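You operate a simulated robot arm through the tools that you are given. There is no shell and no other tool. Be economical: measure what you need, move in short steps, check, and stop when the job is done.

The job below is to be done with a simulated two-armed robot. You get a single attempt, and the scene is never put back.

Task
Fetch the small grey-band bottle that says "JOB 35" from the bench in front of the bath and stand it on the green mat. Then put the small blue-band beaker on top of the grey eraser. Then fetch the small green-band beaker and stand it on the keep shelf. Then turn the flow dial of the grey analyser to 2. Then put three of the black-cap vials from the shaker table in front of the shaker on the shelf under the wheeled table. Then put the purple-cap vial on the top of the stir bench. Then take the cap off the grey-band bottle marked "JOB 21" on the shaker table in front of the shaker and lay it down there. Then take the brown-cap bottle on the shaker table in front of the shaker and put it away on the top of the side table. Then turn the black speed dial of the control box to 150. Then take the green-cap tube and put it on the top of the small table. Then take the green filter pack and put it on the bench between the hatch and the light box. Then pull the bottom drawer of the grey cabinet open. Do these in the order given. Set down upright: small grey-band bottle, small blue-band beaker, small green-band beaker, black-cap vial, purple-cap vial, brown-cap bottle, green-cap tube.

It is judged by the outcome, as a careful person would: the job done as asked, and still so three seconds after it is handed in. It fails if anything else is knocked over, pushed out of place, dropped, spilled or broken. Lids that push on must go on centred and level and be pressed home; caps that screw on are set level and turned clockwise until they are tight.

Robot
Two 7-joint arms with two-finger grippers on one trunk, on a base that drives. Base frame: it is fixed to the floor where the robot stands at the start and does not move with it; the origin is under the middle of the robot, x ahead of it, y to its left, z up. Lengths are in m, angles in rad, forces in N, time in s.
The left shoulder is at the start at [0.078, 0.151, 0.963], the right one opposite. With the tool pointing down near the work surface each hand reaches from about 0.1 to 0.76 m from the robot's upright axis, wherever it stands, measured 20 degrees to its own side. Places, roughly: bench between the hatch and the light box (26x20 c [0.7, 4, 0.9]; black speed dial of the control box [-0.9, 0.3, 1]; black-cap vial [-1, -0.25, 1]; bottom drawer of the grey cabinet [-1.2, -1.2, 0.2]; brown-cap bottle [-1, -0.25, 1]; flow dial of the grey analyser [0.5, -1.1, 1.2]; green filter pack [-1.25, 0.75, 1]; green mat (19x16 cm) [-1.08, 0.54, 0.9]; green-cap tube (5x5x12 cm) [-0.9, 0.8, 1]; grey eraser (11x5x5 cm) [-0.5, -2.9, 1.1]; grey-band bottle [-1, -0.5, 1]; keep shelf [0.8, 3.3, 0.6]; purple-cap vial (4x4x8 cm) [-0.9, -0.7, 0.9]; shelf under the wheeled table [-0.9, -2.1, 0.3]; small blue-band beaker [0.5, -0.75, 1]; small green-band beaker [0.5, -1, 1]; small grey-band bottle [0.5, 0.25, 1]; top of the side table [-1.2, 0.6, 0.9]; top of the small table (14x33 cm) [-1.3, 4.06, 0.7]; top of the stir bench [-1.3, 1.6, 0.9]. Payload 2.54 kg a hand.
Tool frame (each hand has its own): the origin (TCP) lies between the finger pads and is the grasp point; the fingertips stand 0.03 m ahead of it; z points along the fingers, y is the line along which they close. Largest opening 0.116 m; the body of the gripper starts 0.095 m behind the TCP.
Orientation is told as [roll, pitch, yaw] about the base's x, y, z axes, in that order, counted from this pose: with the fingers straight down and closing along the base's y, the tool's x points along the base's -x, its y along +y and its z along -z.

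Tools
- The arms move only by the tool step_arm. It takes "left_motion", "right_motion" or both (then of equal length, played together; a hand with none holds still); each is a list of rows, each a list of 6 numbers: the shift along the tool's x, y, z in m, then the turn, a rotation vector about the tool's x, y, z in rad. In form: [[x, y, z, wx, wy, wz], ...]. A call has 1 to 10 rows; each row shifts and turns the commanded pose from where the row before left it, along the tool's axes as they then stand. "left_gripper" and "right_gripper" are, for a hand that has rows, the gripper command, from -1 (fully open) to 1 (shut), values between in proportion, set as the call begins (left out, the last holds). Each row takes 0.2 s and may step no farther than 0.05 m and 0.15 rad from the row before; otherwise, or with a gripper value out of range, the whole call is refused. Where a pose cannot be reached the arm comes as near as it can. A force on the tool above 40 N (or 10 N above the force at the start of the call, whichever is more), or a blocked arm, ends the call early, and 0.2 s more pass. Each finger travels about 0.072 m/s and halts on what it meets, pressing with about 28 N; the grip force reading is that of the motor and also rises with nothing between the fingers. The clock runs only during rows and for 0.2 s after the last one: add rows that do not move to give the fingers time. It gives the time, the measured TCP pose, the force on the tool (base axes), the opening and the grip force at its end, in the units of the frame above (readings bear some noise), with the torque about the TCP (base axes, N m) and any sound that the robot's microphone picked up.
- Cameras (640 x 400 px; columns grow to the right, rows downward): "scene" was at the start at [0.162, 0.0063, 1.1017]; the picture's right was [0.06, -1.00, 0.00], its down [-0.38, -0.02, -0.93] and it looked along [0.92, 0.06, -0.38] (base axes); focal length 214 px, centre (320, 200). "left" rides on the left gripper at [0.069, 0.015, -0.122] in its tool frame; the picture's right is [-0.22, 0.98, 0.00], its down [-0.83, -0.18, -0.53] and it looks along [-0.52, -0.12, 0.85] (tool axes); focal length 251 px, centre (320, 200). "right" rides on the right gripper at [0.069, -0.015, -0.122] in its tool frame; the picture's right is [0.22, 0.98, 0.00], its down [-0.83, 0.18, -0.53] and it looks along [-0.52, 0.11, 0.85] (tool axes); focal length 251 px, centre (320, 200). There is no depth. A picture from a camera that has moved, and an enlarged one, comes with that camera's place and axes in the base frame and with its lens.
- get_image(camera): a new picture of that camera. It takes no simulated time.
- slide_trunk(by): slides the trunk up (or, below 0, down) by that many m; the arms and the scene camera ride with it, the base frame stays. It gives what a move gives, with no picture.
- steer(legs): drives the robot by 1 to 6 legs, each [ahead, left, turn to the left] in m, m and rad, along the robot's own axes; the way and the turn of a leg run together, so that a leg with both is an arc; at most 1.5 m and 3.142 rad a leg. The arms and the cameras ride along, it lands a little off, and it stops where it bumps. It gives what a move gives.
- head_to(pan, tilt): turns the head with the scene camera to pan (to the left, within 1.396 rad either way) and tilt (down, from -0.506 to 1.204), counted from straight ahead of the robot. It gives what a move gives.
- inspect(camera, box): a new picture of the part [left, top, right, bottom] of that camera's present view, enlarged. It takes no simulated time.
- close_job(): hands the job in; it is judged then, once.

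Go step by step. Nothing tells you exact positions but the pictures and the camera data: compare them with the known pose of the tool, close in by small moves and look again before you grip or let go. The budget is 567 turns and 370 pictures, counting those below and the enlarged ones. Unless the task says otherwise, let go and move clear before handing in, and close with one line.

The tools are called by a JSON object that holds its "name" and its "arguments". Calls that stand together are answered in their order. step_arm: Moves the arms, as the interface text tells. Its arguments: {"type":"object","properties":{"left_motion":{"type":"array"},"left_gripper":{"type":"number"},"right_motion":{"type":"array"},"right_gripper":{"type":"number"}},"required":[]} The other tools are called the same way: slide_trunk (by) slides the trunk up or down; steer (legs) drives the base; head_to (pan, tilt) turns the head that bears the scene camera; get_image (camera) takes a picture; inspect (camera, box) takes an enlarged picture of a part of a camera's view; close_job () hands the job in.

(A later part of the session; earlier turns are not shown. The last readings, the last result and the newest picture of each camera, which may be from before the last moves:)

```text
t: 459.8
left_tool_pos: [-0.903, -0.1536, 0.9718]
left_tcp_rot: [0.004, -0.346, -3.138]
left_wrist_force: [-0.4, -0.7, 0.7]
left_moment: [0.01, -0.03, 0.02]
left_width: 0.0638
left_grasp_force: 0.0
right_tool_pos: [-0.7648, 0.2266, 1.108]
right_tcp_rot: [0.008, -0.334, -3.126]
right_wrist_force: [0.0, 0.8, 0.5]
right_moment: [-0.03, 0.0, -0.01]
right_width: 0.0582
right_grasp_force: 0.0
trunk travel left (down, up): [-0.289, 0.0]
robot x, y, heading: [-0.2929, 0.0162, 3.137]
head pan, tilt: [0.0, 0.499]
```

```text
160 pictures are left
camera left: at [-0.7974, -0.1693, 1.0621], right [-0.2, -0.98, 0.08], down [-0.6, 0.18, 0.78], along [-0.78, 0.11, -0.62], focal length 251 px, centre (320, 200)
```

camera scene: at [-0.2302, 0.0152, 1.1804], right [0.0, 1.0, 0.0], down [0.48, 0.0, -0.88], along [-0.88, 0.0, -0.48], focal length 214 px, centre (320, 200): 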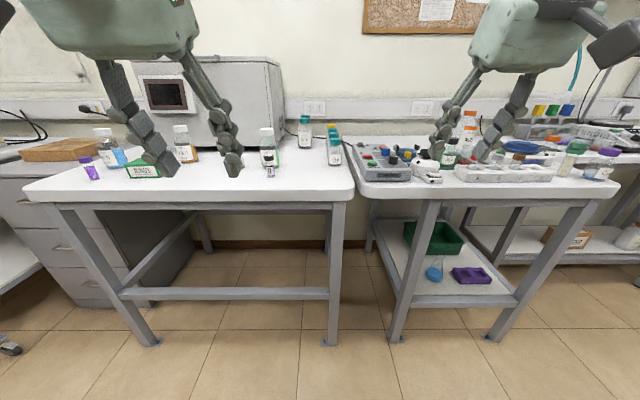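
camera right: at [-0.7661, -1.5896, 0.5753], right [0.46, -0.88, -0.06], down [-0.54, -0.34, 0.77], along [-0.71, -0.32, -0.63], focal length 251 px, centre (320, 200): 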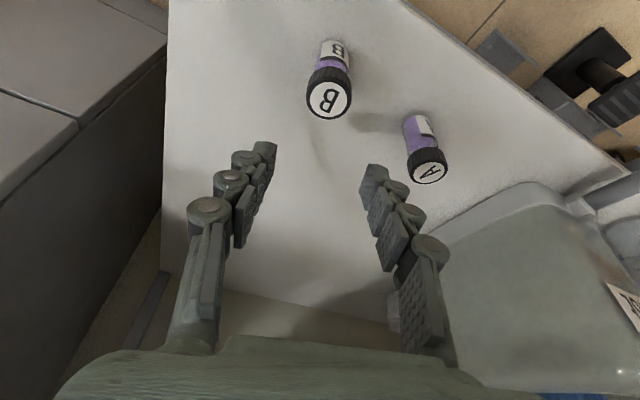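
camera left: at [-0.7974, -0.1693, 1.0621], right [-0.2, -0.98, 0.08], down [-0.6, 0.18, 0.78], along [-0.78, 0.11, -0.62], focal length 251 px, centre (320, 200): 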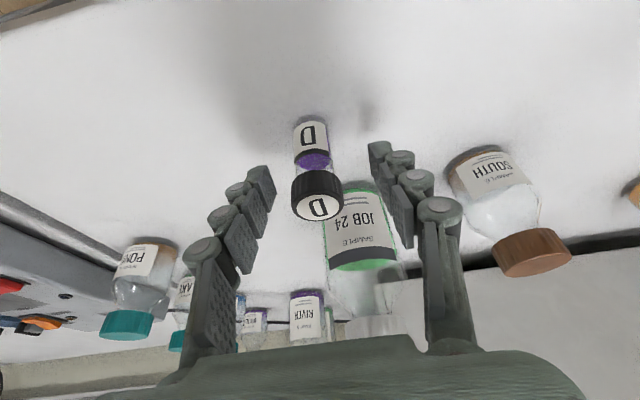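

{"name": "step_arm", "arguments": {"left_motion": [[0.0068, -0.003, 0.0188, 0, 0, 0], [0.0024, 0, 0.0104, 0, 0, 0], [0, 0, 0, 0, 0, 0]]}}

{"name": "step_arm", "arguments": {"left_motion": [[0, 0, 0, 0, 0, 0], [0, 0, 0, 0, 0, 0], [0, 0, 0, 0, 0, 0], [0, 0, 0, 0, 0, 0]], "left_gripper": 1}}

{"name": "get_image", "arguments": {"camera": "left"}}

```text
t: 460.6
left_tool_pos: [-0.9058, -0.1491, 0.9396]
left_tcp_rot: [0.004, -0.346, -3.139]
left_wrist_force: [-0.3, -0.3, 0.2]
left_moment: [-0.05, -0.02, 0.0]
left_width: 0.0636
left_grasp_force: 0.0
right_tool_pos: [-0.7648, 0.228, 1.1071]
right_tcp_rot: [0.009, -0.334, -3.124]
right_wrist_force: [-0.4, 0.4, 0.6]
right_moment: [-0.01, -0.03, -0.03]
right_width: 0.0582
right_grasp_force: 0.1
trunk travel left (down, up): [-0.289, 0.0]
robot x, y, heading: [-0.2892, 0.014, 3.138]
head pan, tilt: [0.0, 0.499]
```

```text
t: 461.6
left_tool_pos: [-0.906, -0.149, 0.9408]
left_tcp_rot: [0.004, -0.346, -3.14]
left_wrist_force: [0.1, -0.4, 0.1]
left_moment: [0.02, 0.01, 0.0]
left_width: 0.0265
left_grasp_force: 28.1
right_tool_pos: [-0.7648, 0.2271, 1.1079]
right_tcp_rot: [0.005, -0.334, -3.124]
right_wrist_force: [-0.2, 0.2, 0.7]
right_moment: [-0.01, 0.02, 0.01]
right_width: 0.058
right_grasp_force: 0.0
trunk travel left (down, up): [-0.289, 0.0]
robot x, y, heading: [-0.288, 0.0159, 3.14]
head pan, tilt: [0.0, 0.499]
```

```text
159 pictures are left
camera left: at [-0.7987, -0.1649, 1.0313], right [-0.2, -0.98, 0.08], down [-0.6, 0.18, 0.78], along [-0.78, 0.11, -0.62], focal length 251 px, centre (320, 200)
```

left: 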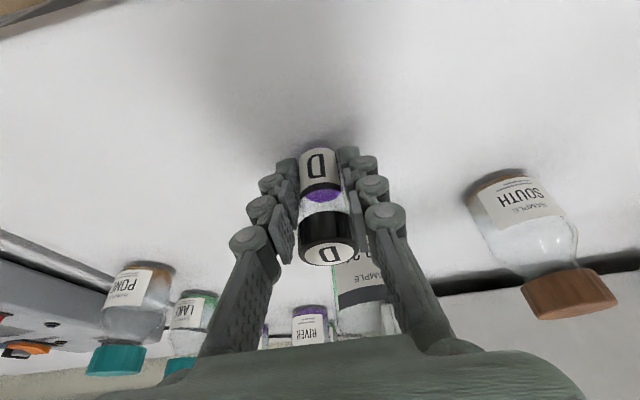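

Vial D is gripped. Lift, retract, and drive to the wheeled table.

{"name": "step_arm", "arguments": {"left_motion": [[-0.0034, 0, -0.0094, 0, 0, 0], [-0.0137, 0, -0.0376, 0, 0, 0], [-0.0137, 0, -0.0376, 0, 0, 0], [-0.0137, 0, -0.0376, 0, 0, 0], [-0.0137, 0, -0.0376, 0, 0, 0], [0.0423, 0, -0.0154, 0, 0, 0], [0.0423, 0, -0.0154, 0, 0, 0], [0.0423, 0, -0.0154, 0, 0, 0], [0.0282, 0, -0.0102, 0, 0, 0], [0, 0, 0, 0, 0, 0]]}}

{"name": "steer", "arguments": {"legs": [[-0.21, 0, 0], [0, 0.8, 0], [0, 0.73, 0]]}}

{"name": "get_image", "arguments": {"camera": "scene"}}

```text
t: 463.8
left_tool_pos: [-0.7419, -0.1463, 1.1085]
left_tcp_rot: [0.003, -0.345, -3.139]
left_wrist_force: [-0.2, -1.0, -0.5]
left_moment: [0.01, -0.02, -0.02]
left_width: 0.0264
left_grasp_force: 28.4
right_tool_pos: [-0.7652, 0.2285, 1.1065]
right_tcp_rot: [0.007, -0.333, -3.123]
right_wrist_force: [0.6, -0.4, -0.7]
right_moment: [0.02, 0.01, 0.01]
right_width: 0.058
right_grasp_force: 0.1
trunk travel left (down, up): [-0.289, 0.0]
robot x, y, heading: [-0.293, 0.0146, 3.135]
head pan, tilt: [0.0, 0.499]
```

```text
t: 480.2
left_tool_pos: [-0.5136, -1.6837, 1.1098]
left_tcp_rot: [0.003, -0.347, -3.122]
left_wrist_force: [-0.6, -0.6, 0.2]
left_moment: [0.02, -0.03, -0.03]
left_width: 0.0264
left_grasp_force: 28.4
right_tool_pos: [-0.5409, -1.3088, 1.1063]
right_tcp_rot: [0.006, -0.334, -3.106]
right_wrist_force: [0.5, 0.2, 0.3]
right_moment: [0.02, -0.03, 0.03]
right_width: 0.0581
right_grasp_force: 0.0
trunk travel left (down, up): [-0.289, 0.0]
robot x, y, heading: [-0.0611, -1.515, -3.129]
head pan, tilt: [0.0, 0.499]
```

```text
158 pictures are left
camera scene: at [-0.2203, -1.5162, 1.1804], right [-0.01, 1.0, 0.0], down [0.48, 0.01, -0.88], along [-0.88, -0.01, -0.48], focal length 214 px, centre (320, 200)
```

scene: 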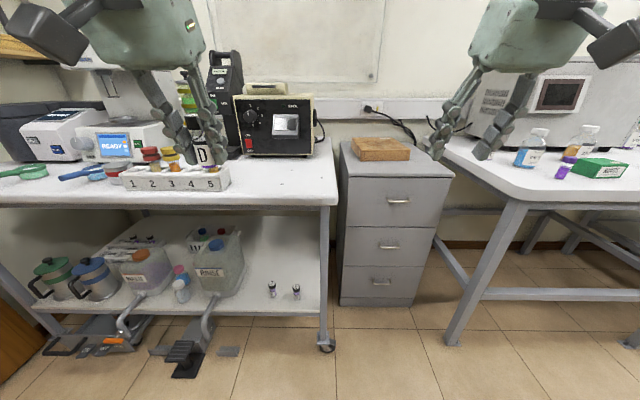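

{"name": "slide_trunk", "arguments": {"by": -0.285}}

{"name": "step_arm", "arguments": {"left_motion": [[0.0154, 0, 0.0423, 0, 0, 0], [0.0154, 0, 0.0423, 0, 0, 0], [0.0154, 0, 0.0423, 0, 0, 0], [0.0154, 0, 0.0423, 0, 0, 0], [0.0154, 0, 0.0423, 0, 0, 0], [0.0154, 0, 0.0423, 0, 0, 0], [0.0154, 0, 0.0423, 0, 0, 0], [0.0034, 0, 0.0094, 0, 0, 0], [0, 0, 0, 0, 0, 0]]}}

{"name": "steer", "arguments": {"legs": [[0.25, 0, -0.013]]}}

{"name": "get_image", "arguments": {"camera": "left"}}

{"name": "get_image", "arguments": {"camera": "scene"}}

```text
t: 483.1
left_tool_pos: [-0.5121, -1.6824, 0.8241]
left_tcp_rot: [0.003, -0.345, -3.124]
left_wrist_force: [-1.1, 0.6, 0.2]
left_moment: [0.02, 0.0, -0.01]
left_width: 0.0266
left_grasp_force: 27.9
right_tool_pos: [-0.5404, -1.3099, 0.823]
right_tcp_rot: [0.01, -0.334, -3.106]
right_wrist_force: [-0.1, 0.5, -0.1]
right_moment: [0.0, 0.01, -0.02]
right_width: 0.0581
right_grasp_force: 0.0
trunk travel left (down, up): [-0.004, 0.285]
robot x, y, heading: [-0.0653, -1.5133, -3.127]
head pan, tilt: [0.0, 0.499]
```

```text
t: 485.1
left_tool_pos: [-0.5116, -1.683, 0.4998]
left_tcp_rot: [0.003, -0.345, -3.121]
left_wrist_force: [0.2, 0.1, 0.2]
left_moment: [-0.02, -0.02, 0.03]
left_width: 0.0264
left_grasp_force: 27.9
right_tool_pos: [-0.5395, -1.3105, 0.8221]
right_tcp_rot: [0.007, -0.334, -3.108]
right_wrist_force: [0.2, -0.1, 0.5]
right_moment: [0.04, 0.05, 0.0]
right_width: 0.058
right_grasp_force: 0.1
trunk travel left (down, up): [-0.004, 0.285]
robot x, y, heading: [-0.0639, -1.5162, -3.132]
head pan, tilt: [0.0, 0.499]
```

```text
t: 486.9
left_tool_pos: [-0.7612, -1.6797, 0.5001]
left_tcp_rot: [0.004, -0.345, -3.134]
left_wrist_force: [-0.4, -1.1, -0.3]
left_moment: [0.06, -0.02, 0.0]
left_width: 0.0264
left_grasp_force: 27.8
right_tool_pos: [-0.7851, -1.3044, 0.8219]
right_tcp_rot: [0.006, -0.334, -3.121]
right_wrist_force: [-0.3, 0.3, -0.3]
right_moment: [0.04, -0.04, -0.04]
right_width: 0.058
right_grasp_force: 0.0
trunk travel left (down, up): [-0.004, 0.285]
robot x, y, heading: [-0.3098, -1.5167, -3.14]
head pan, tilt: [0.0, 0.499]
```

```text
157 pictures are left
camera left: at [-0.6542, -1.6952, 0.5907], right [-0.2, -0.98, 0.08], down [-0.6, 0.18, 0.78], along [-0.78, 0.11, -0.62], focal length 251 px, centre (320, 200)
```

left: 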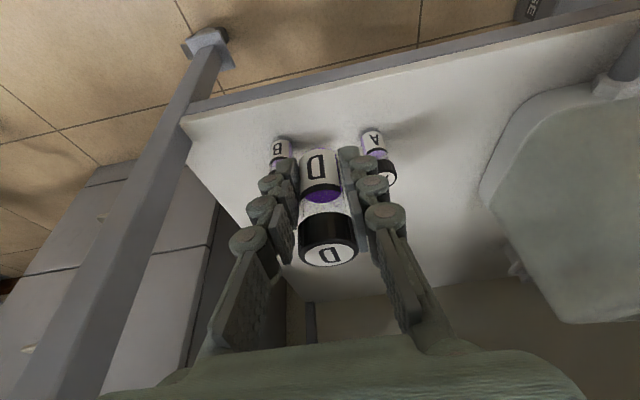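

```text
156 pictures are left
camera scene: at [-0.4673, -1.516, 0.8954], right [0.0, 1.0, 0.0], down [0.48, 0.0, -0.88], along [-0.88, 0.0, -0.48], focal length 214 px, centre (320, 200)
```

scene: 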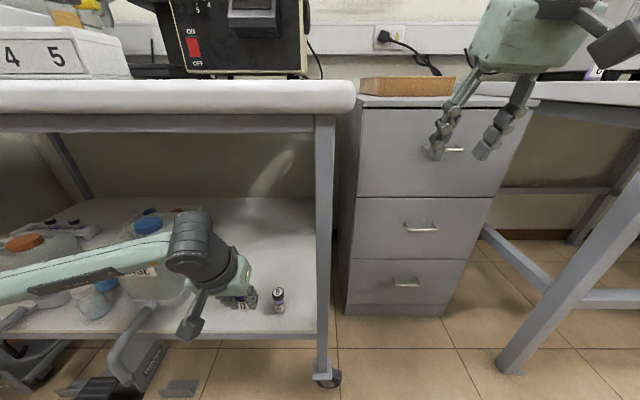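

{"name": "step_arm", "arguments": {"left_motion": [[-0.0411, 0, 0.015, 0, 0, 0], [-0.0411, 0, 0.015, 0, 0, 0], [-0.0411, 0, 0.015, 0, 0, 0], [-0.0411, 0, 0.015, 0, 0, 0], [0.0103, 0, 0.0282, 0, 0, 0], [0.0103, 0, 0.0282, 0, 0, 0], [0, 0, 0, 0, 0, 0]]}}

{"name": "get_image", "arguments": {"camera": "left"}}

{"name": "get_image", "arguments": {"camera": "scene"}}

```text
t: 488.5
left_tool_pos: [-0.9346, -1.6788, 0.4365]
left_tcp_rot: [0.004, -0.348, -3.135]
left_wrist_force: [-0.5, -0.5, -1.4]
left_moment: [0.01, -0.02, 0.0]
left_width: 0.0265
left_grasp_force: 28.1
right_tool_pos: [-0.7848, -1.3049, 0.8233]
right_tcp_rot: [0.006, -0.333, -3.12]
right_wrist_force: [-0.7, -0.6, -0.6]
right_moment: [-0.04, 0.0, 0.02]
right_width: 0.058
right_grasp_force: 0.0
trunk travel left (down, up): [-0.004, 0.285]
robot x, y, heading: [-0.3089, -1.5176, -3.142]
head pan, tilt: [0.0, 0.499]
```

```text
155 pictures are left
camera left: at [-0.8284, -1.694, 0.5271], right [-0.2, -0.98, 0.08], down [-0.6, 0.18, 0.78], along [-0.78, 0.11, -0.62], focal length 251 px, centre (320, 200)
```

left: 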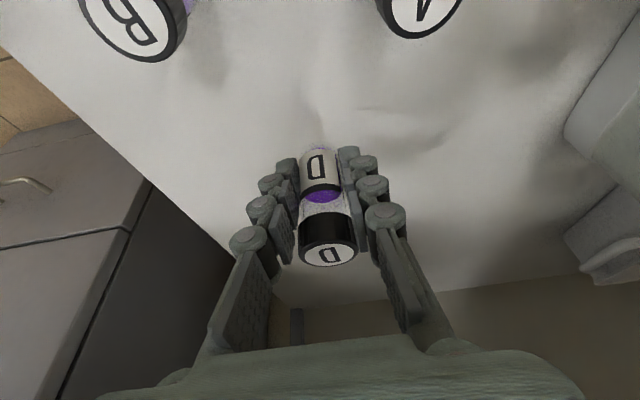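

```text
154 pictures are left
camera scene: at [-0.4674, -1.516, 0.8954], right [0.0, 1.0, 0.0], down [0.48, 0.0, -0.88], along [-0.88, 0.0, -0.48], focal length 214 px, centre (320, 200)
```

scene: 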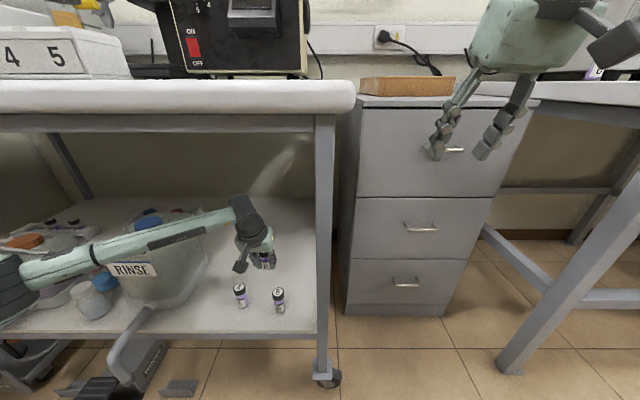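

{"name": "step_arm", "arguments": {"left_motion": [[0.0086, 0, 0.0235, 0, 0, 0], [0.0068, 0, 0.0188, 0, 0, 0], [0, 0, 0, 0, 0, 0]]}}

{"name": "step_arm", "arguments": {"left_motion": [[0.0017, 0, 0.0047, 0, 0, 0], [0, 0, 0, 0, 0, 0]]}}

{"name": "step_arm", "arguments": {"left_motion": [[0.0014, 0, 0.0038, 0, 0, 0], [0, 0, 0, 0, 0, 0]]}}

```text
t: 489.3
left_tool_pos: [-0.936, -1.6798, 0.3911]
left_tcp_rot: [0.001, -0.347, -3.135]
left_wrist_force: [1.0, -0.5, -0.2]
left_moment: [0.0, 0.03, 0.01]
left_width: 0.0263
left_grasp_force: 27.8
right_tool_pos: [-0.7849, -1.3054, 0.8222]
right_tcp_rot: [0.008, -0.332, -3.122]
right_wrist_force: [0.9, -0.6, -0.3]
right_moment: [-0.02, 0.0, 0.01]
right_width: 0.0579
right_grasp_force: 0.1
trunk travel left (down, up): [-0.004, 0.285]
robot x, y, heading: [-0.307, -1.5172, -3.137]
head pan, tilt: [0.0, 0.499]
```

```text
t: 489.9
left_tool_pos: [-0.9359, -1.6793, 0.3879]
left_tcp_rot: [0.003, -0.345, -3.137]
left_wrist_force: [0.5, 0.4, -0.6]
left_moment: [0.0, 0.04, -0.02]
left_width: 0.0264
left_grasp_force: 28.3
right_tool_pos: [-0.7854, -1.3051, 0.8229]
right_tcp_rot: [0.01, -0.335, -3.12]
right_wrist_force: [-0.1, 0.8, -0.8]
right_moment: [0.01, -0.02, 0.0]
right_width: 0.0581
right_grasp_force: 0.1
trunk travel left (down, up): [-0.004, 0.285]
robot x, y, heading: [-0.3085, -1.5158, -3.136]
head pan, tilt: [0.0, 0.499]
```

```text
t: 490.5
left_tool_pos: [-0.9346, -1.6794, 0.3839]
left_tcp_rot: [0.005, -0.343, -3.136]
left_wrist_force: [0.8, 1.2, -0.5]
left_moment: [-0.01, -0.01, 0.02]
left_width: 0.0263
left_grasp_force: 28.0
right_tool_pos: [-0.7845, -1.3061, 0.8224]
right_tcp_rot: [0.007, -0.334, -3.121]
right_wrist_force: [0.1, 0.9, 0.6]
right_moment: [0.03, 0.02, 0.02]
right_width: 0.058
right_grasp_force: 0.1
trunk travel left (down, up): [-0.004, 0.285]
robot x, y, heading: [-0.3076, -1.5176, -3.137]
head pan, tilt: [0.0, 0.499]
```

{"name": "step_arm", "arguments": {"left_motion": [[0.001, 0, 0.0028, 0, 0, 0], [0, 0, 0, 0, 0, 0]]}}

{"name": "step_arm", "arguments": {"left_motion": [[0.0007, 0, 0.0019, 0, 0, 0], [0, 0, 0, 0, 0, 0]]}}

{"name": "get_image", "arguments": {"camera": "left"}}

```text
t: 491.1
left_tool_pos: [-0.9345, -1.6804, 0.3804]
left_tcp_rot: [0.002, -0.346, -3.135]
left_wrist_force: [-0.8, 0.4, 0.2]
left_moment: [-0.01, 0.01, -0.01]
left_width: 0.0264
left_grasp_force: 28.0
right_tool_pos: [-0.7852, -1.3048, 0.8218]
right_tcp_rot: [0.009, -0.333, -3.119]
right_wrist_force: [0.0, -0.1, 0.6]
right_moment: [0.01, 0.0, 0.06]
right_width: 0.058
right_grasp_force: 0.2
trunk travel left (down, up): [-0.004, 0.285]
robot x, y, heading: [-0.3076, -1.5146, -3.137]
head pan, tilt: [0.0, 0.499]
```

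```text
t: 491.7
left_tool_pos: [-0.9362, -1.681, 0.3806]
left_tcp_rot: [0.002, -0.349, -3.135]
left_wrist_force: [2.3, -0.1, 5.9]
left_moment: [0.01, 0.01, -0.04]
left_width: 0.0265
left_grasp_force: 27.8
right_tool_pos: [-0.7853, -1.3045, 0.8215]
right_tcp_rot: [0.01, -0.333, -3.12]
right_wrist_force: [-0.2, -0.3, 0.0]
right_moment: [-0.02, 0.0, 0.01]
right_width: 0.0583
right_grasp_force: 0.0
trunk travel left (down, up): [-0.004, 0.285]
robot x, y, heading: [-0.3111, -1.5164, -3.138]
head pan, tilt: [0.0, 0.499]
```

```text
153 pictures are left
camera left: at [-0.8289, -1.6962, 0.4709], right [-0.2, -0.98, 0.08], down [-0.6, 0.18, 0.78], along [-0.78, 0.11, -0.62], focal length 251 px, centre (320, 200)
```

left: 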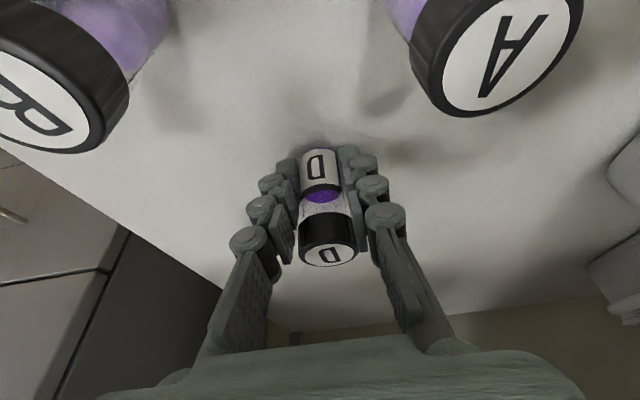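

{"name": "step_arm", "arguments": {"left_motion": [[0, 0, 0, 0, 0, 0], [0, 0, 0, 0, 0, 0], [0, 0, 0, 0, 0, 0], [-0.0069, 0, -0.0188, 0, 0, 0], [-0.0137, 0, -0.0376, 0, 0, 0], [-0.0137, 0, -0.0376, 0, 0, 0], [-0.0086, 0, -0.0235, 0, 0, 0]], "left_gripper": 0.0}}

{"name": "step_arm", "arguments": {"left_motion": [[0.0423, 0, -0.0154, 0, 0, 0], [0.0423, 0, -0.0154, 0, 0, 0], [0.0423, 0, -0.0154, 0, 0, 0], [0, 0, 0, 0, 0, 0]]}}

{"name": "get_image", "arguments": {"camera": "left"}}

{"name": "get_image", "arguments": {"camera": "scene"}}

```text
t: 493.3
left_tool_pos: [-0.9394, -1.6791, 0.5046]
left_tcp_rot: [0.004, -0.345, -3.137]
left_wrist_force: [-0.1, 0.1, -0.2]
left_moment: [0.02, 0.0, -0.02]
left_width: 0.0579
left_grasp_force: 0.0
right_tool_pos: [-0.7852, -1.3054, 0.8217]
right_tcp_rot: [0.006, -0.332, -3.121]
right_wrist_force: [-0.4, -0.4, 0.6]
right_moment: [0.02, 0.0, -0.02]
right_width: 0.058
right_grasp_force: 0.0
trunk travel left (down, up): [-0.004, 0.285]
robot x, y, heading: [-0.3081, -1.5166, -3.143]
head pan, tilt: [0.0, 0.499]
```

```text
t: 494.3
left_tool_pos: [-0.8021, -1.6827, 0.5048]
left_tcp_rot: [0.003, -0.347, -3.134]
left_wrist_force: [-0.7, -0.7, 0.2]
left_moment: [-0.02, -0.02, 0.0]
left_width: 0.0579
left_grasp_force: 0.0
right_tool_pos: [-0.7855, -1.3057, 0.8223]
right_tcp_rot: [0.007, -0.332, -3.122]
right_wrist_force: [-1.1, 0.3, 0.2]
right_moment: [0.0, -0.05, -0.02]
right_width: 0.0581
right_grasp_force: 0.0
trunk travel left (down, up): [-0.004, 0.285]
robot x, y, heading: [-0.3095, -1.5162, -3.144]
head pan, tilt: [0.0, 0.499]
```

```text
152 pictures are left
camera left: at [-0.6948, -1.6984, 0.5951], right [-0.2, -0.98, 0.08], down [-0.6, 0.18, 0.78], along [-0.78, 0.11, -0.62], focal length 251 px, centre (320, 200)
```

left: 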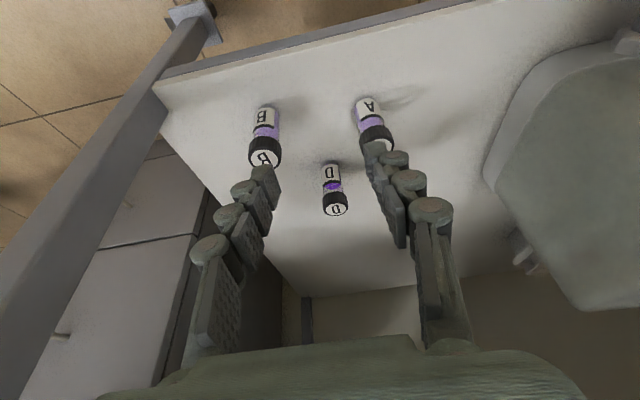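

```text
151 pictures are left
camera scene: at [-0.4673, -1.516, 0.8954], right [0.0, 1.0, 0.0], down [0.48, 0.0, -0.88], along [-0.88, 0.0, -0.48], focal length 214 px, centre (320, 200)
```

scene: 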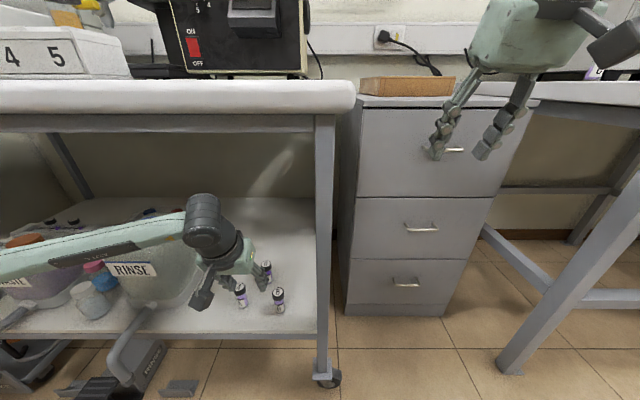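

All three vials stand upright on the shelf. Next is the purple-cap vial, so I'm backing out, raising and driving to the shaker table.

{"name": "steer", "arguments": {"legs": [[-0.24, 0, 0]]}}

{"name": "slide_trunk", "arguments": {"by": 0.285}}

{"name": "step_arm", "arguments": {"left_motion": [[-0.0154, 0, -0.0423, 0, 0, 0], [-0.0154, 0, -0.0423, 0, 0, 0], [-0.0154, 0, -0.0423, 0, 0, 0], [-0.0154, 0, -0.0423, 0, 0, 0], [-0.0154, 0, -0.0423, 0, 0, 0], [-0.0154, 0, -0.0423, 0, 0, 0], [-0.0154, 0, -0.0423, 0, 0, 0]]}}

{"name": "steer", "arguments": {"legs": [[0, -0.96, 0], [0.22, 0, 0]]}}

{"name": "get_image", "arguments": {"camera": "left"}}

```text
t: 496.0
left_tool_pos: [-0.5692, -1.6809, 0.5045]
left_tcp_rot: [0.003, -0.346, -3.142]
left_wrist_force: [1.1, -0.2, 0.3]
left_moment: [0.0, -0.02, 0.01]
left_width: 0.058
left_grasp_force: 0.1
right_tool_pos: [-0.5497, -1.3035, 0.8222]
right_tcp_rot: [0.008, -0.334, -3.125]
right_wrist_force: [0.6, 0.7, -0.3]
right_moment: [-0.02, 0.04, -0.02]
right_width: 0.0579
right_grasp_force: 0.2
trunk travel left (down, up): [-0.004, 0.285]
robot x, y, heading: [-0.0731, -1.5163, 3.138]
head pan, tilt: [0.0, 0.499]
```

```text
t: 498.9
left_tool_pos: [-0.5703, -1.6805, 0.7897]
left_tcp_rot: [0.004, -0.345, 3.142]
left_wrist_force: [-0.4, -0.7, 1.0]
left_moment: [0.03, -0.04, -0.03]
left_width: 0.058
left_grasp_force: 0.0
right_tool_pos: [-0.5493, -1.3028, 1.1072]
right_tcp_rot: [0.009, -0.334, -3.126]
right_wrist_force: [-0.3, 0.0, 0.5]
right_moment: [0.01, -0.02, -0.01]
right_width: 0.058
right_grasp_force: 0.0
trunk travel left (down, up): [-0.289, 0.0]
robot x, y, heading: [-0.0731, -1.5163, 3.136]
head pan, tilt: [0.0, 0.499]
```

```text
t: 500.5
left_tool_pos: [-0.5674, -1.6797, 1.101]
left_tcp_rot: [0.005, -0.345, 3.14]
left_wrist_force: [0.1, 0.3, 0.7]
left_moment: [0.02, -0.01, 0.01]
left_width: 0.0581
left_grasp_force: 0.0
right_tool_pos: [-0.5482, -1.3033, 1.1066]
right_tcp_rot: [0.009, -0.333, -3.126]
right_wrist_force: [0.1, 0.8, -0.2]
right_moment: [0.02, 0.02, 0.01]
right_width: 0.0578
right_grasp_force: 0.1
trunk travel left (down, up): [-0.289, 0.0]
robot x, y, heading: [-0.0782, -1.5151, 3.131]
head pan, tilt: [0.0, 0.499]
```

```text
t: 511.4
left_tool_pos: [-0.7758, -0.7056, 1.1005]
left_tcp_rot: [0.005, -0.346, 3.133]
left_wrist_force: [-0.4, 0.9, -0.5]
left_moment: [0.05, -0.03, 0.0]
left_width: 0.0579
left_grasp_force: 0.0
right_tool_pos: [-0.7542, -0.3294, 1.107]
right_tcp_rot: [0.006, -0.332, -3.136]
right_wrist_force: [0.4, -0.8, -0.4]
right_moment: [-0.03, -0.02, -0.01]
right_width: 0.0581
right_grasp_force: 0.2
trunk travel left (down, up): [-0.289, 0.0]
robot x, y, heading: [-0.28, -0.5475, 3.13]
head pan, tilt: [0.0, 0.499]
```

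```text
150 pictures are left
camera left: at [-0.6689, -0.7217, 1.1908], right [-0.21, -0.97, 0.08], down [-0.59, 0.19, 0.78], along [-0.78, 0.12, -0.62], focal length 251 px, centre (320, 200)
```

left: 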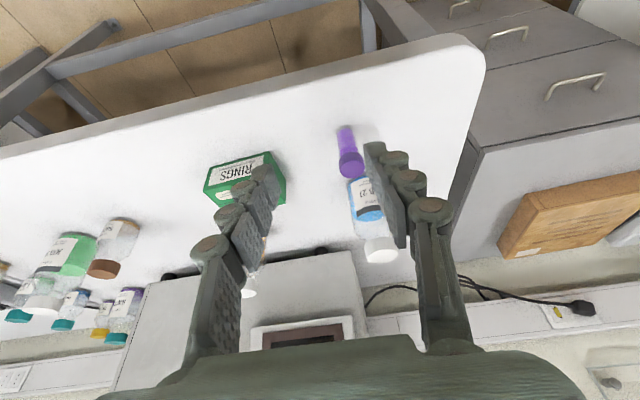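

{"name": "step_arm", "arguments": {"left_motion": [[-0.0189, 0.007, 0.0308, 0, 0, 0], [-0.0189, 0.007, 0.0308, 0, 0, 0], [-0.0189, 0.007, 0.0308, 0, 0, 0], [-0.0189, 0.006, 0.0308, 0, 0, 0], [0, 0, 0, 0, 0, 0]]}}

{"name": "get_image", "arguments": {"camera": "left"}}

```text
t: 512.6
left_tool_pos: [-0.8855, -0.7317, 1.0102]
left_tcp_rot: [0.004, -0.347, 3.132]
left_wrist_force: [-0.2, 0.3, 0.6]
left_moment: [0.0, -0.01, -0.02]
left_width: 0.0578
left_grasp_force: 0.1
right_tool_pos: [-0.7528, -0.3283, 1.1068]
right_tcp_rot: [0.008, -0.334, -3.134]
right_wrist_force: [-0.7, 0.4, 0.4]
right_moment: [-0.01, 0.01, 0.04]
right_width: 0.058
right_grasp_force: 0.0
trunk travel left (down, up): [-0.289, 0.0]
robot x, y, heading: [-0.2847, -0.5459, 3.128]
head pan, tilt: [0.0, 0.499]
```

```text
149 pictures are left
camera left: at [-0.7796, -0.7505, 1.1003], right [-0.21, -0.97, 0.08], down [-0.59, 0.19, 0.78], along [-0.78, 0.12, -0.62], focal length 251 px, centre (320, 200)
```

left: 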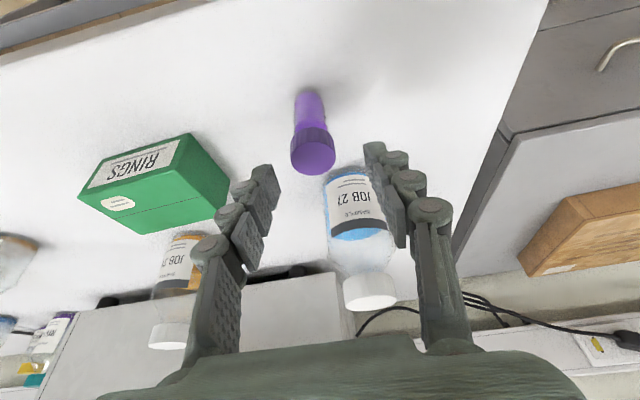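

{"name": "step_arm", "arguments": {"left_motion": [[0.0116, -0.003, 0.032, 0, 0, 0], [0.0116, 0, 0.032, 0, 0, 0], [0, 0, 0, 0, 0, 0]]}}

{"name": "get_image", "arguments": {"camera": "left"}}

```text
t: 513.4
left_tool_pos: [-0.8873, -0.7311, 0.9404]
left_tcp_rot: [0.0, -0.348, 3.133]
left_wrist_force: [-0.6, -0.5, 0.1]
left_moment: [-0.03, -0.02, -0.01]
left_width: 0.0582
left_grasp_force: 0.1
right_tool_pos: [-0.7526, -0.328, 1.1065]
right_tcp_rot: [0.009, -0.334, -3.134]
right_wrist_force: [-0.3, -0.1, 0.2]
right_moment: [-0.04, -0.01, -0.03]
right_width: 0.0583
right_grasp_force: 0.0
trunk travel left (down, up): [-0.289, 0.0]
robot x, y, heading: [-0.2809, -0.5444, 3.133]
head pan, tilt: [0.0, 0.499]
```

```text
148 pictures are left
camera left: at [-0.7801, -0.7476, 1.0309], right [-0.21, -0.97, 0.08], down [-0.59, 0.19, 0.78], along [-0.78, 0.12, -0.62], focal length 251 px, centre (320, 200)
```

left: 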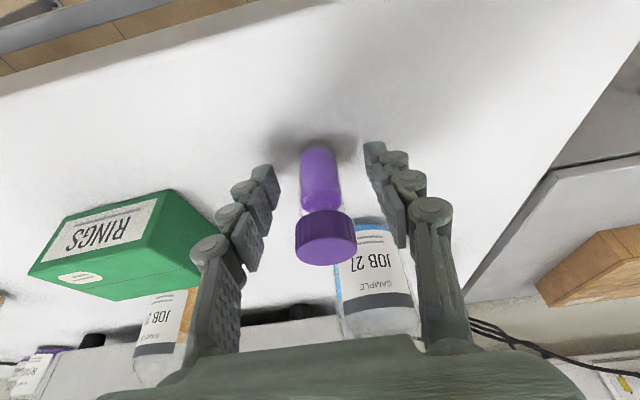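

{"name": "step_arm", "arguments": {"left_motion": [[0, 0, 0, 0, 0, 0], [0, 0, 0, 0, 0, 0], [0, 0, 0, 0, 0, 0], [0, 0, 0, 0, 0, 0]], "left_gripper": 1}}

{"name": "step_arm", "arguments": {"left_motion": [[-0.0034, 0, -0.0094, 0, 0, 0], [-0.0137, 0, -0.0376, 0, 0, 0], [-0.0137, 0, -0.0376, 0, 0, 0], [-0.0137, 0, -0.0376, 0, 0, 0], [-0.0137, 0, -0.0376, 0, 0, 0], [0.0423, 0, -0.0154, 0, 0, 0], [0.0423, 0, -0.0154, 0, 0, 0], [0.0423, 0, -0.0154, 0, 0, 0], [0, 0, 0, 0, 0, 0]]}}

{"name": "get_image", "arguments": {"camera": "left"}}

```text
t: 514.4
left_tool_pos: [-0.8859, -0.7311, 0.9408]
left_tcp_rot: [0.006, -0.346, 3.135]
left_wrist_force: [0.3, -0.4, -0.3]
left_moment: [-0.04, 0.02, 0.03]
left_width: 0.0265
left_grasp_force: 27.8
right_tool_pos: [-0.7534, -0.3287, 1.1076]
right_tcp_rot: [0.007, -0.333, -3.135]
right_wrist_force: [-0.8, 0.3, -0.1]
right_moment: [-0.01, 0.03, -0.03]
right_width: 0.058
right_grasp_force: 0.1
trunk travel left (down, up): [-0.289, 0.0]
robot x, y, heading: [-0.2813, -0.5456, 3.131]
head pan, tilt: [0.0, 0.499]
```

```text
t: 516.4
left_tool_pos: [-0.7534, -0.7279, 1.1106]
left_tcp_rot: [0.003, -0.345, 3.134]
left_wrist_force: [-0.4, 0.2, -0.4]
left_moment: [0.01, 0.0, 0.02]
left_width: 0.0265
left_grasp_force: 27.6
right_tool_pos: [-0.7536, -0.3291, 1.1072]
right_tcp_rot: [0.006, -0.332, -3.134]
right_wrist_force: [-0.9, -0.9, 0.0]
right_moment: [-0.01, -0.03, 0.01]
right_width: 0.0579
right_grasp_force: 0.1
trunk travel left (down, up): [-0.289, 0.0]
robot x, y, heading: [-0.2781, -0.547, 3.132]
head pan, tilt: [0.0, 0.499]
```

```text
147 pictures are left
camera left: at [-0.6469, -0.7444, 1.2008], right [-0.21, -0.98, 0.08], down [-0.59, 0.19, 0.78], along [-0.78, 0.12, -0.62], focal length 251 px, centre (320, 200)
```

left: 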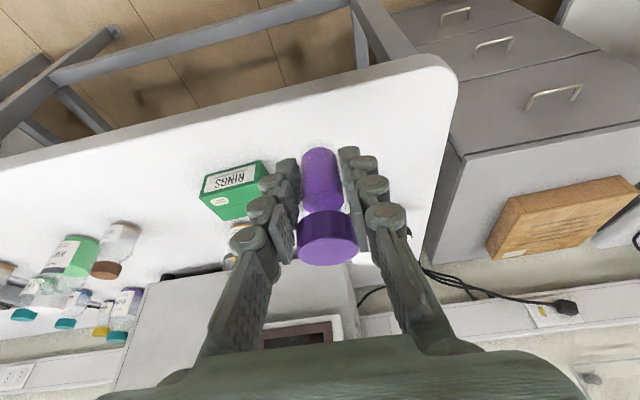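

Driving to the stir bench.

{"name": "steer", "arguments": {"legs": [[-0.2, 0, 0.01], [0, -1.2, 0], [0, -1.1, 0]]}}

{"name": "get_image", "arguments": {"camera": "scene"}}

```text
t: 539.9
left_tool_pos: [-0.5461, 1.5773, 1.1099]
left_tcp_rot: [0.004, -0.35, 3.131]
left_wrist_force: [0.7, 0.5, -1.2]
left_moment: [0.0, 0.01, -0.01]
left_width: 0.0264
left_grasp_force: 28.1
right_tool_pos: [-0.546, 1.9764, 1.107]
right_tcp_rot: [0.007, -0.332, -3.135]
right_wrist_force: [0.7, -0.4, 0.9]
right_moment: [-0.01, 0.0, -0.03]
right_width: 0.0581
right_grasp_force: 0.2
trunk travel left (down, up): [-0.289, 0.0]
robot x, y, heading: [-0.0752, 1.7577, 3.132]
head pan, tilt: [0.0, 0.499]
```

```text
146 pictures are left
camera scene: at [-0.2309, 1.7613, 1.1804], right [0.01, 1.0, 0.0], down [0.48, -0.01, -0.88], along [-0.88, 0.01, -0.48], focal length 214 px, centre (320, 200)
```

scene: 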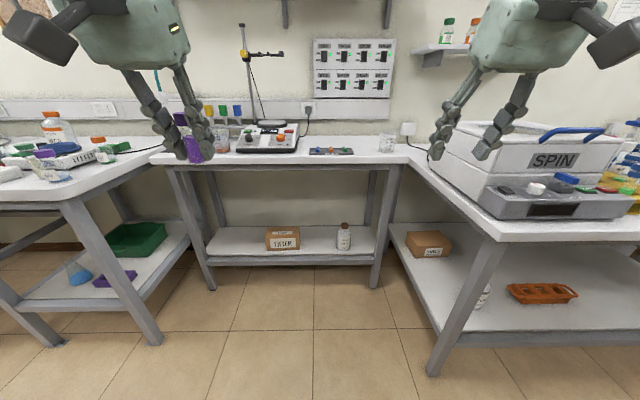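

{"name": "inspect", "arguments": {"camera": "scene", "box": [140, 90, 430, 180]}}

```text
2.21 times, centred on (285, 135) of scene
camera zoom: at [-0.2309, 1.7613, 1.1804], right [0.01, 1.0, 0.0], down [0.48, -0.01, -0.88], along [-0.88, 0.01, -0.48], focal length 473 px, centre (397, 343)
```

zoom: 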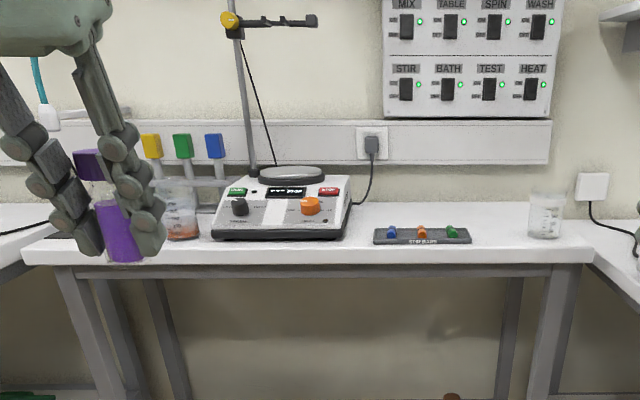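

The stir bench has a clear front strip. I'll aim for (-1.09, 1.55), in front of the stirrer.

{"name": "steer", "arguments": {"legs": [[0.42, 0.025, 0.008]]}}

{"name": "step_arm", "arguments": {"left_motion": [[-0.0376, 0, 0.0137, 0, 0, 0], [-0.0376, 0, 0.0137, 0, 0, 0], [-0.0376, 0, 0.0137, 0, 0, 0], [0.0137, 0, 0.0376, 0, 0, 0], [0.0137, 0, 0.0376, 0, 0, 0], [0.0103, 0, 0.0282, 0, 0, 0], [0, 0, 0, 0, 0, 0]]}}

{"name": "get_image", "arguments": {"camera": "left"}}

{"name": "get_image", "arguments": {"camera": "scene"}}

```text
t: 542.6
left_tool_pos: [-0.9751, 1.5559, 1.1091]
left_tcp_rot: [0.002, -0.345, 3.135]
left_wrist_force: [-0.8, 0.3, -0.2]
left_moment: [0.0, -0.03, 0.01]
left_width: 0.0268
left_grasp_force: 28.2
right_tool_pos: [-0.9758, 1.9548, 1.1078]
right_tcp_rot: [0.008, -0.332, -3.133]
right_wrist_force: [0.1, -0.3, -0.3]
right_moment: [-0.04, -0.01, 0.0]
right_width: 0.058
right_grasp_force: 0.0
trunk travel left (down, up): [-0.289, 0.0]
robot x, y, heading: [-0.5007, 1.7389, 3.134]
head pan, tilt: [0.0, 0.499]
```

```text
t: 544.2
left_tool_pos: [-1.0966, 1.555, 1.0]
left_tcp_rot: [0.002, -0.347, 3.135]
left_wrist_force: [-0.1, 0.6, -0.3]
left_moment: [-0.02, -0.01, 0.01]
left_width: 0.0265
left_grasp_force: 27.7
right_tool_pos: [-0.9755, 1.9549, 1.1074]
right_tcp_rot: [0.006, -0.334, -3.133]
right_wrist_force: [0.0, 0.9, -0.7]
right_moment: [0.01, -0.01, 0.02]
right_width: 0.0578
right_grasp_force: 0.1
trunk travel left (down, up): [-0.289, 0.0]
robot x, y, heading: [-0.5019, 1.7366, 3.13]
head pan, tilt: [0.0, 0.499]
```

```text
144 pictures are left
camera left: at [-0.9902, 1.5389, 1.0901], right [-0.21, -0.98, 0.08], down [-0.59, 0.19, 0.78], along [-0.78, 0.12, -0.62], focal length 251 px, centre (320, 200)
```

left: 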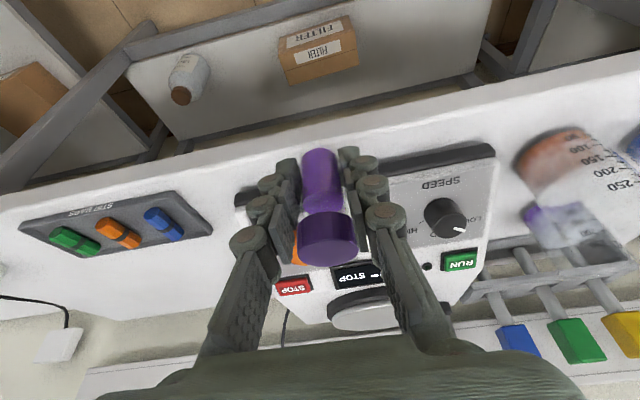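

```text
143 pictures are left
camera scene: at [-0.6603, 1.7409, 1.1804], right [0.01, 1.0, 0.0], down [0.48, -0.01, -0.88], along [-0.88, 0.01, -0.48], focal length 214 px, centre (320, 200)
```

scene: 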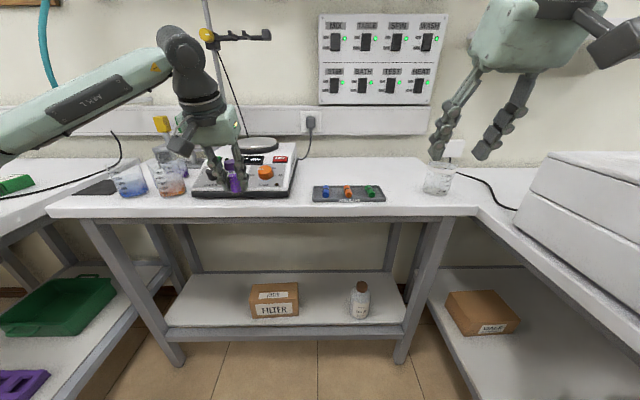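

The bench edge is actually at x≈-1.13, so I won't set down here. The clear area is behind the small stir-bar tray, near (-1.27, 1.81). I'll lift, retract, turn the base right and reach there.

{"name": "step_arm", "arguments": {"left_motion": [[-0.0137, 0, -0.0376, 0, 0, 0], [-0.0137, 0, -0.0376, 0, 0, 0], [-0.0137, 0, -0.0376, 0, 0, 0], [0.0376, 0, -0.0137, 0, 0, 0], [0.0376, 0, -0.0137, 0, 0, 0], [0.0376, 0, -0.0137, 0, 0, 0]], "right_motion": [[-0.0137, 0, -0.0376, 0, 0, 0], [-0.0137, 0, -0.0376, 0, 0, 0], [-0.0137, 0, -0.0376, 0, 0, 0], [-0.0137, 0, -0.0376, 0, 0, 0], [0, 0, 0, 0, 0, 0], [0, 0, 0, 0, 0, 0]]}}

{"name": "steer", "arguments": {"legs": [[0.05, 0.035, 0], [0, 0, -0.38]]}}

{"name": "step_arm", "arguments": {"left_motion": [[-0.0376, 0, 0.0137, 0, 0, 0], [-0.0376, 0, 0.0137, 0, 0, 0], [-0.0376, 0, 0.0137, 0, 0, 0], [-0.0376, 0, 0.0137, 0, 0, 0], [-0.0376, 0, 0.0137, 0, 0, 0], [-0.0282, 0, 0.0102, 0, 0, 0], [0.0137, 0, 0.0376, 0, 0, 0], [0.0137, 0, 0.0376, 0, 0, 0], [0, 0, 0, 0, 0, 0]]}}

{"name": "get_image", "arguments": {"camera": "left"}}

{"name": "get_image", "arguments": {"camera": "scene"}}

```text
t: 545.6
left_tool_pos: [-0.9749, 1.558, 1.1218]
left_tcp_rot: [0.001, -0.346, 3.135]
left_wrist_force: [0.5, 0.2, -0.4]
left_moment: [0.0, 0.03, -0.01]
left_width: 0.0265
left_grasp_force: 28.0
right_tool_pos: [-0.9761, 1.9589, 1.2669]
right_tcp_rot: [0.007, -0.333, -3.132]
right_wrist_force: [0.3, 0.5, -0.2]
right_moment: [0.03, -0.01, 0.0]
right_width: 0.058
right_grasp_force: 0.1
trunk travel left (down, up): [-0.289, 0.0]
robot x, y, heading: [-0.5034, 1.7404, 3.131]
head pan, tilt: [0.0, 0.499]
```

```text
t: 547.8
left_tool_pos: [-1.0588, 1.7083, 1.122]
left_tcp_rot: [0.004, -0.348, 2.76]
left_wrist_force: [0.8, -0.2, -0.7]
left_moment: [-0.02, -0.02, 0.01]
left_width: 0.0266
left_grasp_force: 27.7
right_tool_pos: [-0.9127, 2.0828, 1.265]
right_tcp_rot: [0.007, -0.333, 2.776]
right_wrist_force: [0.1, 0.8, 0.2]
right_moment: [-0.03, 0.06, -0.02]
right_width: 0.0578
right_grasp_force: 0.1
trunk travel left (down, up): [-0.289, 0.0]
robot x, y, heading: [-0.5536, 1.7013, 2.752]
head pan, tilt: [0.0, 0.499]
```

```text
t: 549.8
left_tool_pos: [-1.2737, 1.791, 1.0417]
left_tcp_rot: [0.001, -0.346, 2.76]
left_wrist_force: [-0.6, 0.0, -0.5]
left_moment: [0.01, 0.01, -0.01]
left_width: 0.0266
left_grasp_force: 28.0
right_tool_pos: [-0.9132, 2.0825, 1.2658]
right_tcp_rot: [0.007, -0.333, 2.778]
right_wrist_force: [-0.2, 0.2, -0.4]
right_moment: [0.0, 0.01, 0.02]
right_width: 0.058
right_grasp_force: 0.0
trunk travel left (down, up): [-0.289, 0.0]
robot x, y, heading: [-0.5555, 1.7029, 2.752]
head pan, tilt: [0.0, 0.499]
```

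```text
142 pictures are left
camera left: at [-1.1805, 1.7369, 1.1325], right [-0.55, -0.83, 0.08], down [-0.48, 0.39, 0.78], along [-0.68, 0.39, -0.62], focal length 251 px, centre (320, 200)
```

left: 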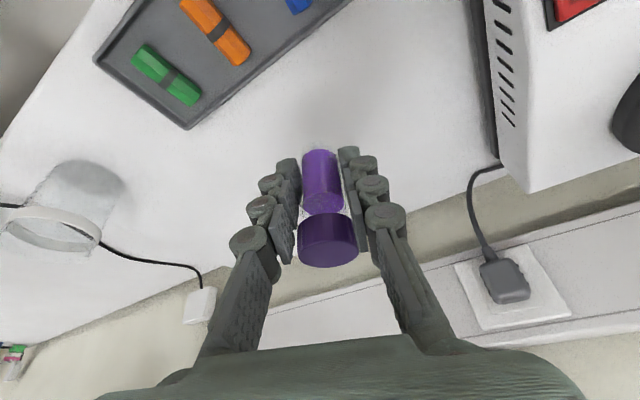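

```text
141 pictures are left
camera scene: at [-0.6979, 1.7635, 1.1805], right [0.38, 0.93, 0.0], down [0.44, -0.18, -0.88], along [-0.81, 0.33, -0.48], focal length 214 px, centre (320, 200)
```

scene: 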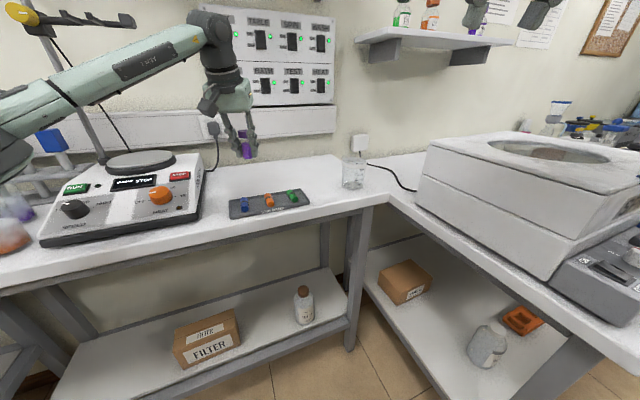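

{"name": "step_arm", "arguments": {"left_motion": [[0.0137, 0, 0.0376, 0, 0, 0], [0.0137, 0, 0.0376, 0, 0, 0], [0.0041, 0, 0.0113, 0, 0, 0], [0, 0, 0, 0, 0, 0]]}}

{"name": "step_arm", "arguments": {"left_motion": [[0.0014, 0, 0.0038, 0, 0, 0], [0, 0, 0, 0, 0, 0]]}}

{"name": "step_arm", "arguments": {"left_motion": [[0.001, 0, 0.0028, 0, 0, 0], [0, 0, 0, 0, 0, 0]]}}

```text
t: 550.8
left_tool_pos: [-1.2705, 1.7913, 0.9503]
left_tcp_rot: [0.0, -0.347, 2.761]
left_wrist_force: [-0.4, -0.1, 0.0]
left_moment: [0.01, 0.01, -0.05]
left_width: 0.0264
left_grasp_force: 27.7
right_tool_pos: [-0.9128, 2.0827, 1.2661]
right_tcp_rot: [0.007, -0.332, 2.776]
right_wrist_force: [0.4, -0.3, 0.9]
right_moment: [0.01, -0.01, 0.01]
right_width: 0.0579
right_grasp_force: 0.1
trunk travel left (down, up): [-0.289, 0.0]
robot x, y, heading: [-0.5522, 1.7027, 2.755]
head pan, tilt: [0.0, 0.499]
```

```text
t: 551.4
left_tool_pos: [-1.2708, 1.7931, 0.9456]
left_tcp_rot: [0.0, -0.348, 2.76]
left_wrist_force: [-0.5, 0.7, -0.5]
left_moment: [0.02, -0.01, -0.02]
left_width: 0.0268
left_grasp_force: 28.1
right_tool_pos: [-0.9132, 2.0828, 1.2674]
right_tcp_rot: [0.008, -0.333, 2.778]
right_wrist_force: [-0.3, 0.3, -0.1]
right_moment: [-0.02, 0.02, -0.02]
right_width: 0.058
right_grasp_force: 0.0
trunk travel left (down, up): [-0.289, 0.0]
robot x, y, heading: [-0.552, 1.7065, 2.755]
head pan, tilt: [0.0, 0.499]
```

```text
t: 552.0
left_tool_pos: [-1.2714, 1.7915, 0.9425]
left_tcp_rot: [0.003, -0.348, 2.76]
left_wrist_force: [-0.8, -0.3, -0.1]
left_moment: [0.01, -0.01, -0.01]
left_width: 0.0266
left_grasp_force: 27.6
right_tool_pos: [-0.9124, 2.0823, 1.2659]
right_tcp_rot: [0.006, -0.333, 2.777]
right_wrist_force: [-1.2, -1.2, 0.2]
right_moment: [0.0, 0.0, 0.0]
right_width: 0.0581
right_grasp_force: 0.0
trunk travel left (down, up): [-0.289, 0.0]
robot x, y, heading: [-0.5524, 1.7043, 2.758]
head pan, tilt: [0.0, 0.499]
```

{"name": "step_arm", "arguments": {"left_motion": [[0.001, 0, 0.0028, 0, 0, 0], [0, 0, 0, 0, 0, 0]]}}

{"name": "step_arm", "arguments": {"left_motion": [[0.0005, 0, 0.0014, 0, 0, 0], [0, 0, 0, 0, 0, 0]]}}

```text
t: 552.6
left_tool_pos: [-1.2719, 1.7929, 0.9395]
left_tcp_rot: [0.002, -0.348, 2.761]
left_wrist_force: [0.2, 0.8, 0.7]
left_moment: [-0.02, 0.04, 0.03]
left_width: 0.0266
left_grasp_force: 27.9
right_tool_pos: [-0.9133, 2.082, 1.2653]
right_tcp_rot: [0.007, -0.335, 2.777]
right_wrist_force: [0.2, 0.9, -0.2]
right_moment: [-0.01, 0.0, -0.01]
right_width: 0.0582
right_grasp_force: 0.0
trunk travel left (down, up): [-0.289, 0.0]
robot x, y, heading: [-0.5561, 1.7064, 2.755]
head pan, tilt: [0.0, 0.499]
```

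```text
t: 553.2
left_tool_pos: [-1.2723, 1.792, 0.9393]
left_tcp_rot: [0.003, -0.35, 2.761]
left_wrist_force: [-3.9, -0.4, 7.9]
left_moment: [0.07, 0.23, 0.0]
left_width: 0.0263
left_grasp_force: 28.3
right_tool_pos: [-0.9127, 2.0825, 1.2664]
right_tcp_rot: [0.005, -0.334, 2.776]
right_wrist_force: [0.1, -0.2, -0.5]
right_moment: [0.02, -0.02, 0.03]
right_width: 0.0583
right_grasp_force: 0.0
trunk travel left (down, up): [-0.289, 0.0]
robot x, y, heading: [-0.5514, 1.703, 2.754]
head pan, tilt: [0.0, 0.499]
```

Contact. Release, lift and retract.

{"name": "step_arm", "arguments": {"left_motion": [[0, 0, 0, 0, 0, 0], [0, 0, 0, 0, 0, 0], [0, 0, 0, 0, 0, 0], [-0.0069, 0, -0.0188, 0, 0, 0], [-0.0137, 0, -0.0376, 0, 0, 0], [-0.0137, 0, -0.0376, 0, 0, 0], [-0.0137, 0, -0.0376, 0, 0, 0], [-0.0069, 0, -0.0188, 0, 0, 0]], "left_gripper": 0.0}}

{"name": "step_arm", "arguments": {"left_motion": [[0.0423, 0, -0.0154, 0, 0, 0], [0.0423, 0, -0.0154, 0, 0, 0], [0.0423, 0, -0.0154, 0, 0, 0], [0.0423, 0, -0.0154, 0, 0, 0], [0.0423, 0, -0.0154, 0, 0, 0], [0, 0, 0, 0, 0, 0]]}}

{"name": "inspect", "arguments": {"camera": "scene", "box": [180, 100, 380, 230]}}

```text
t: 555.0
left_tool_pos: [-1.272, 1.7944, 1.1008]
left_tcp_rot: [0.002, -0.347, 2.761]
left_wrist_force: [-0.4, 0.2, -0.4]
left_moment: [-0.02, 0.01, 0.0]
left_width: 0.058
left_grasp_force: 0.1
right_tool_pos: [-0.9135, 2.0826, 1.2658]
right_tcp_rot: [0.009, -0.334, 2.775]
right_wrist_force: [0.9, 0.8, -0.3]
right_moment: [-0.01, 0.02, 0.02]
right_width: 0.0578
right_grasp_force: 0.0
trunk travel left (down, up): [-0.289, 0.0]
robot x, y, heading: [-0.5518, 1.7053, 2.753]
head pan, tilt: [0.0, 0.499]
```

```text
t: 556.4
left_tool_pos: [-1.0649, 1.7114, 1.1005]
left_tcp_rot: [0.0, -0.344, 2.76]
left_wrist_force: [-0.3, -0.5, 0.4]
left_moment: [-0.03, -0.03, 0.03]
left_width: 0.0579
left_grasp_force: 0.1
right_tool_pos: [-0.9129, 2.0834, 1.265]
right_tcp_rot: [0.007, -0.332, 2.779]
right_wrist_force: [0.3, 0.0, 0.1]
right_moment: [-0.01, 0.01, 0.01]
right_width: 0.058
right_grasp_force: 0.0
trunk travel left (down, up): [-0.289, 0.0]
robot x, y, heading: [-0.5522, 1.7023, 2.753]
head pan, tilt: [0.0, 0.499]
```

```text
3.08 times, centred on (280, 165) of scene
camera zoom: at [-0.6984, 1.7637, 1.1803], right [0.38, 0.93, 0.0], down [0.44, -0.18, -0.88], along [-0.81, 0.33, -0.48], focal length 660 px, centre (443, 308)
```

zoom: 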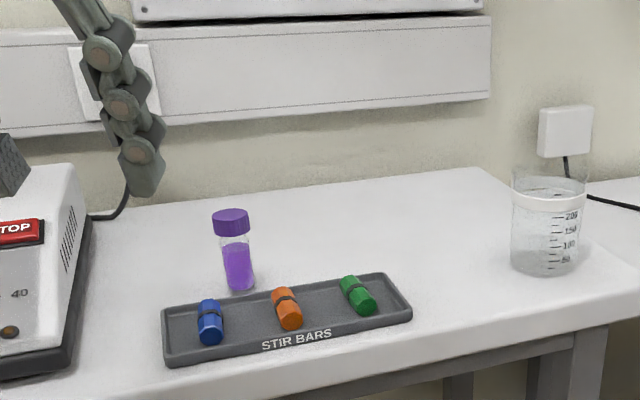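

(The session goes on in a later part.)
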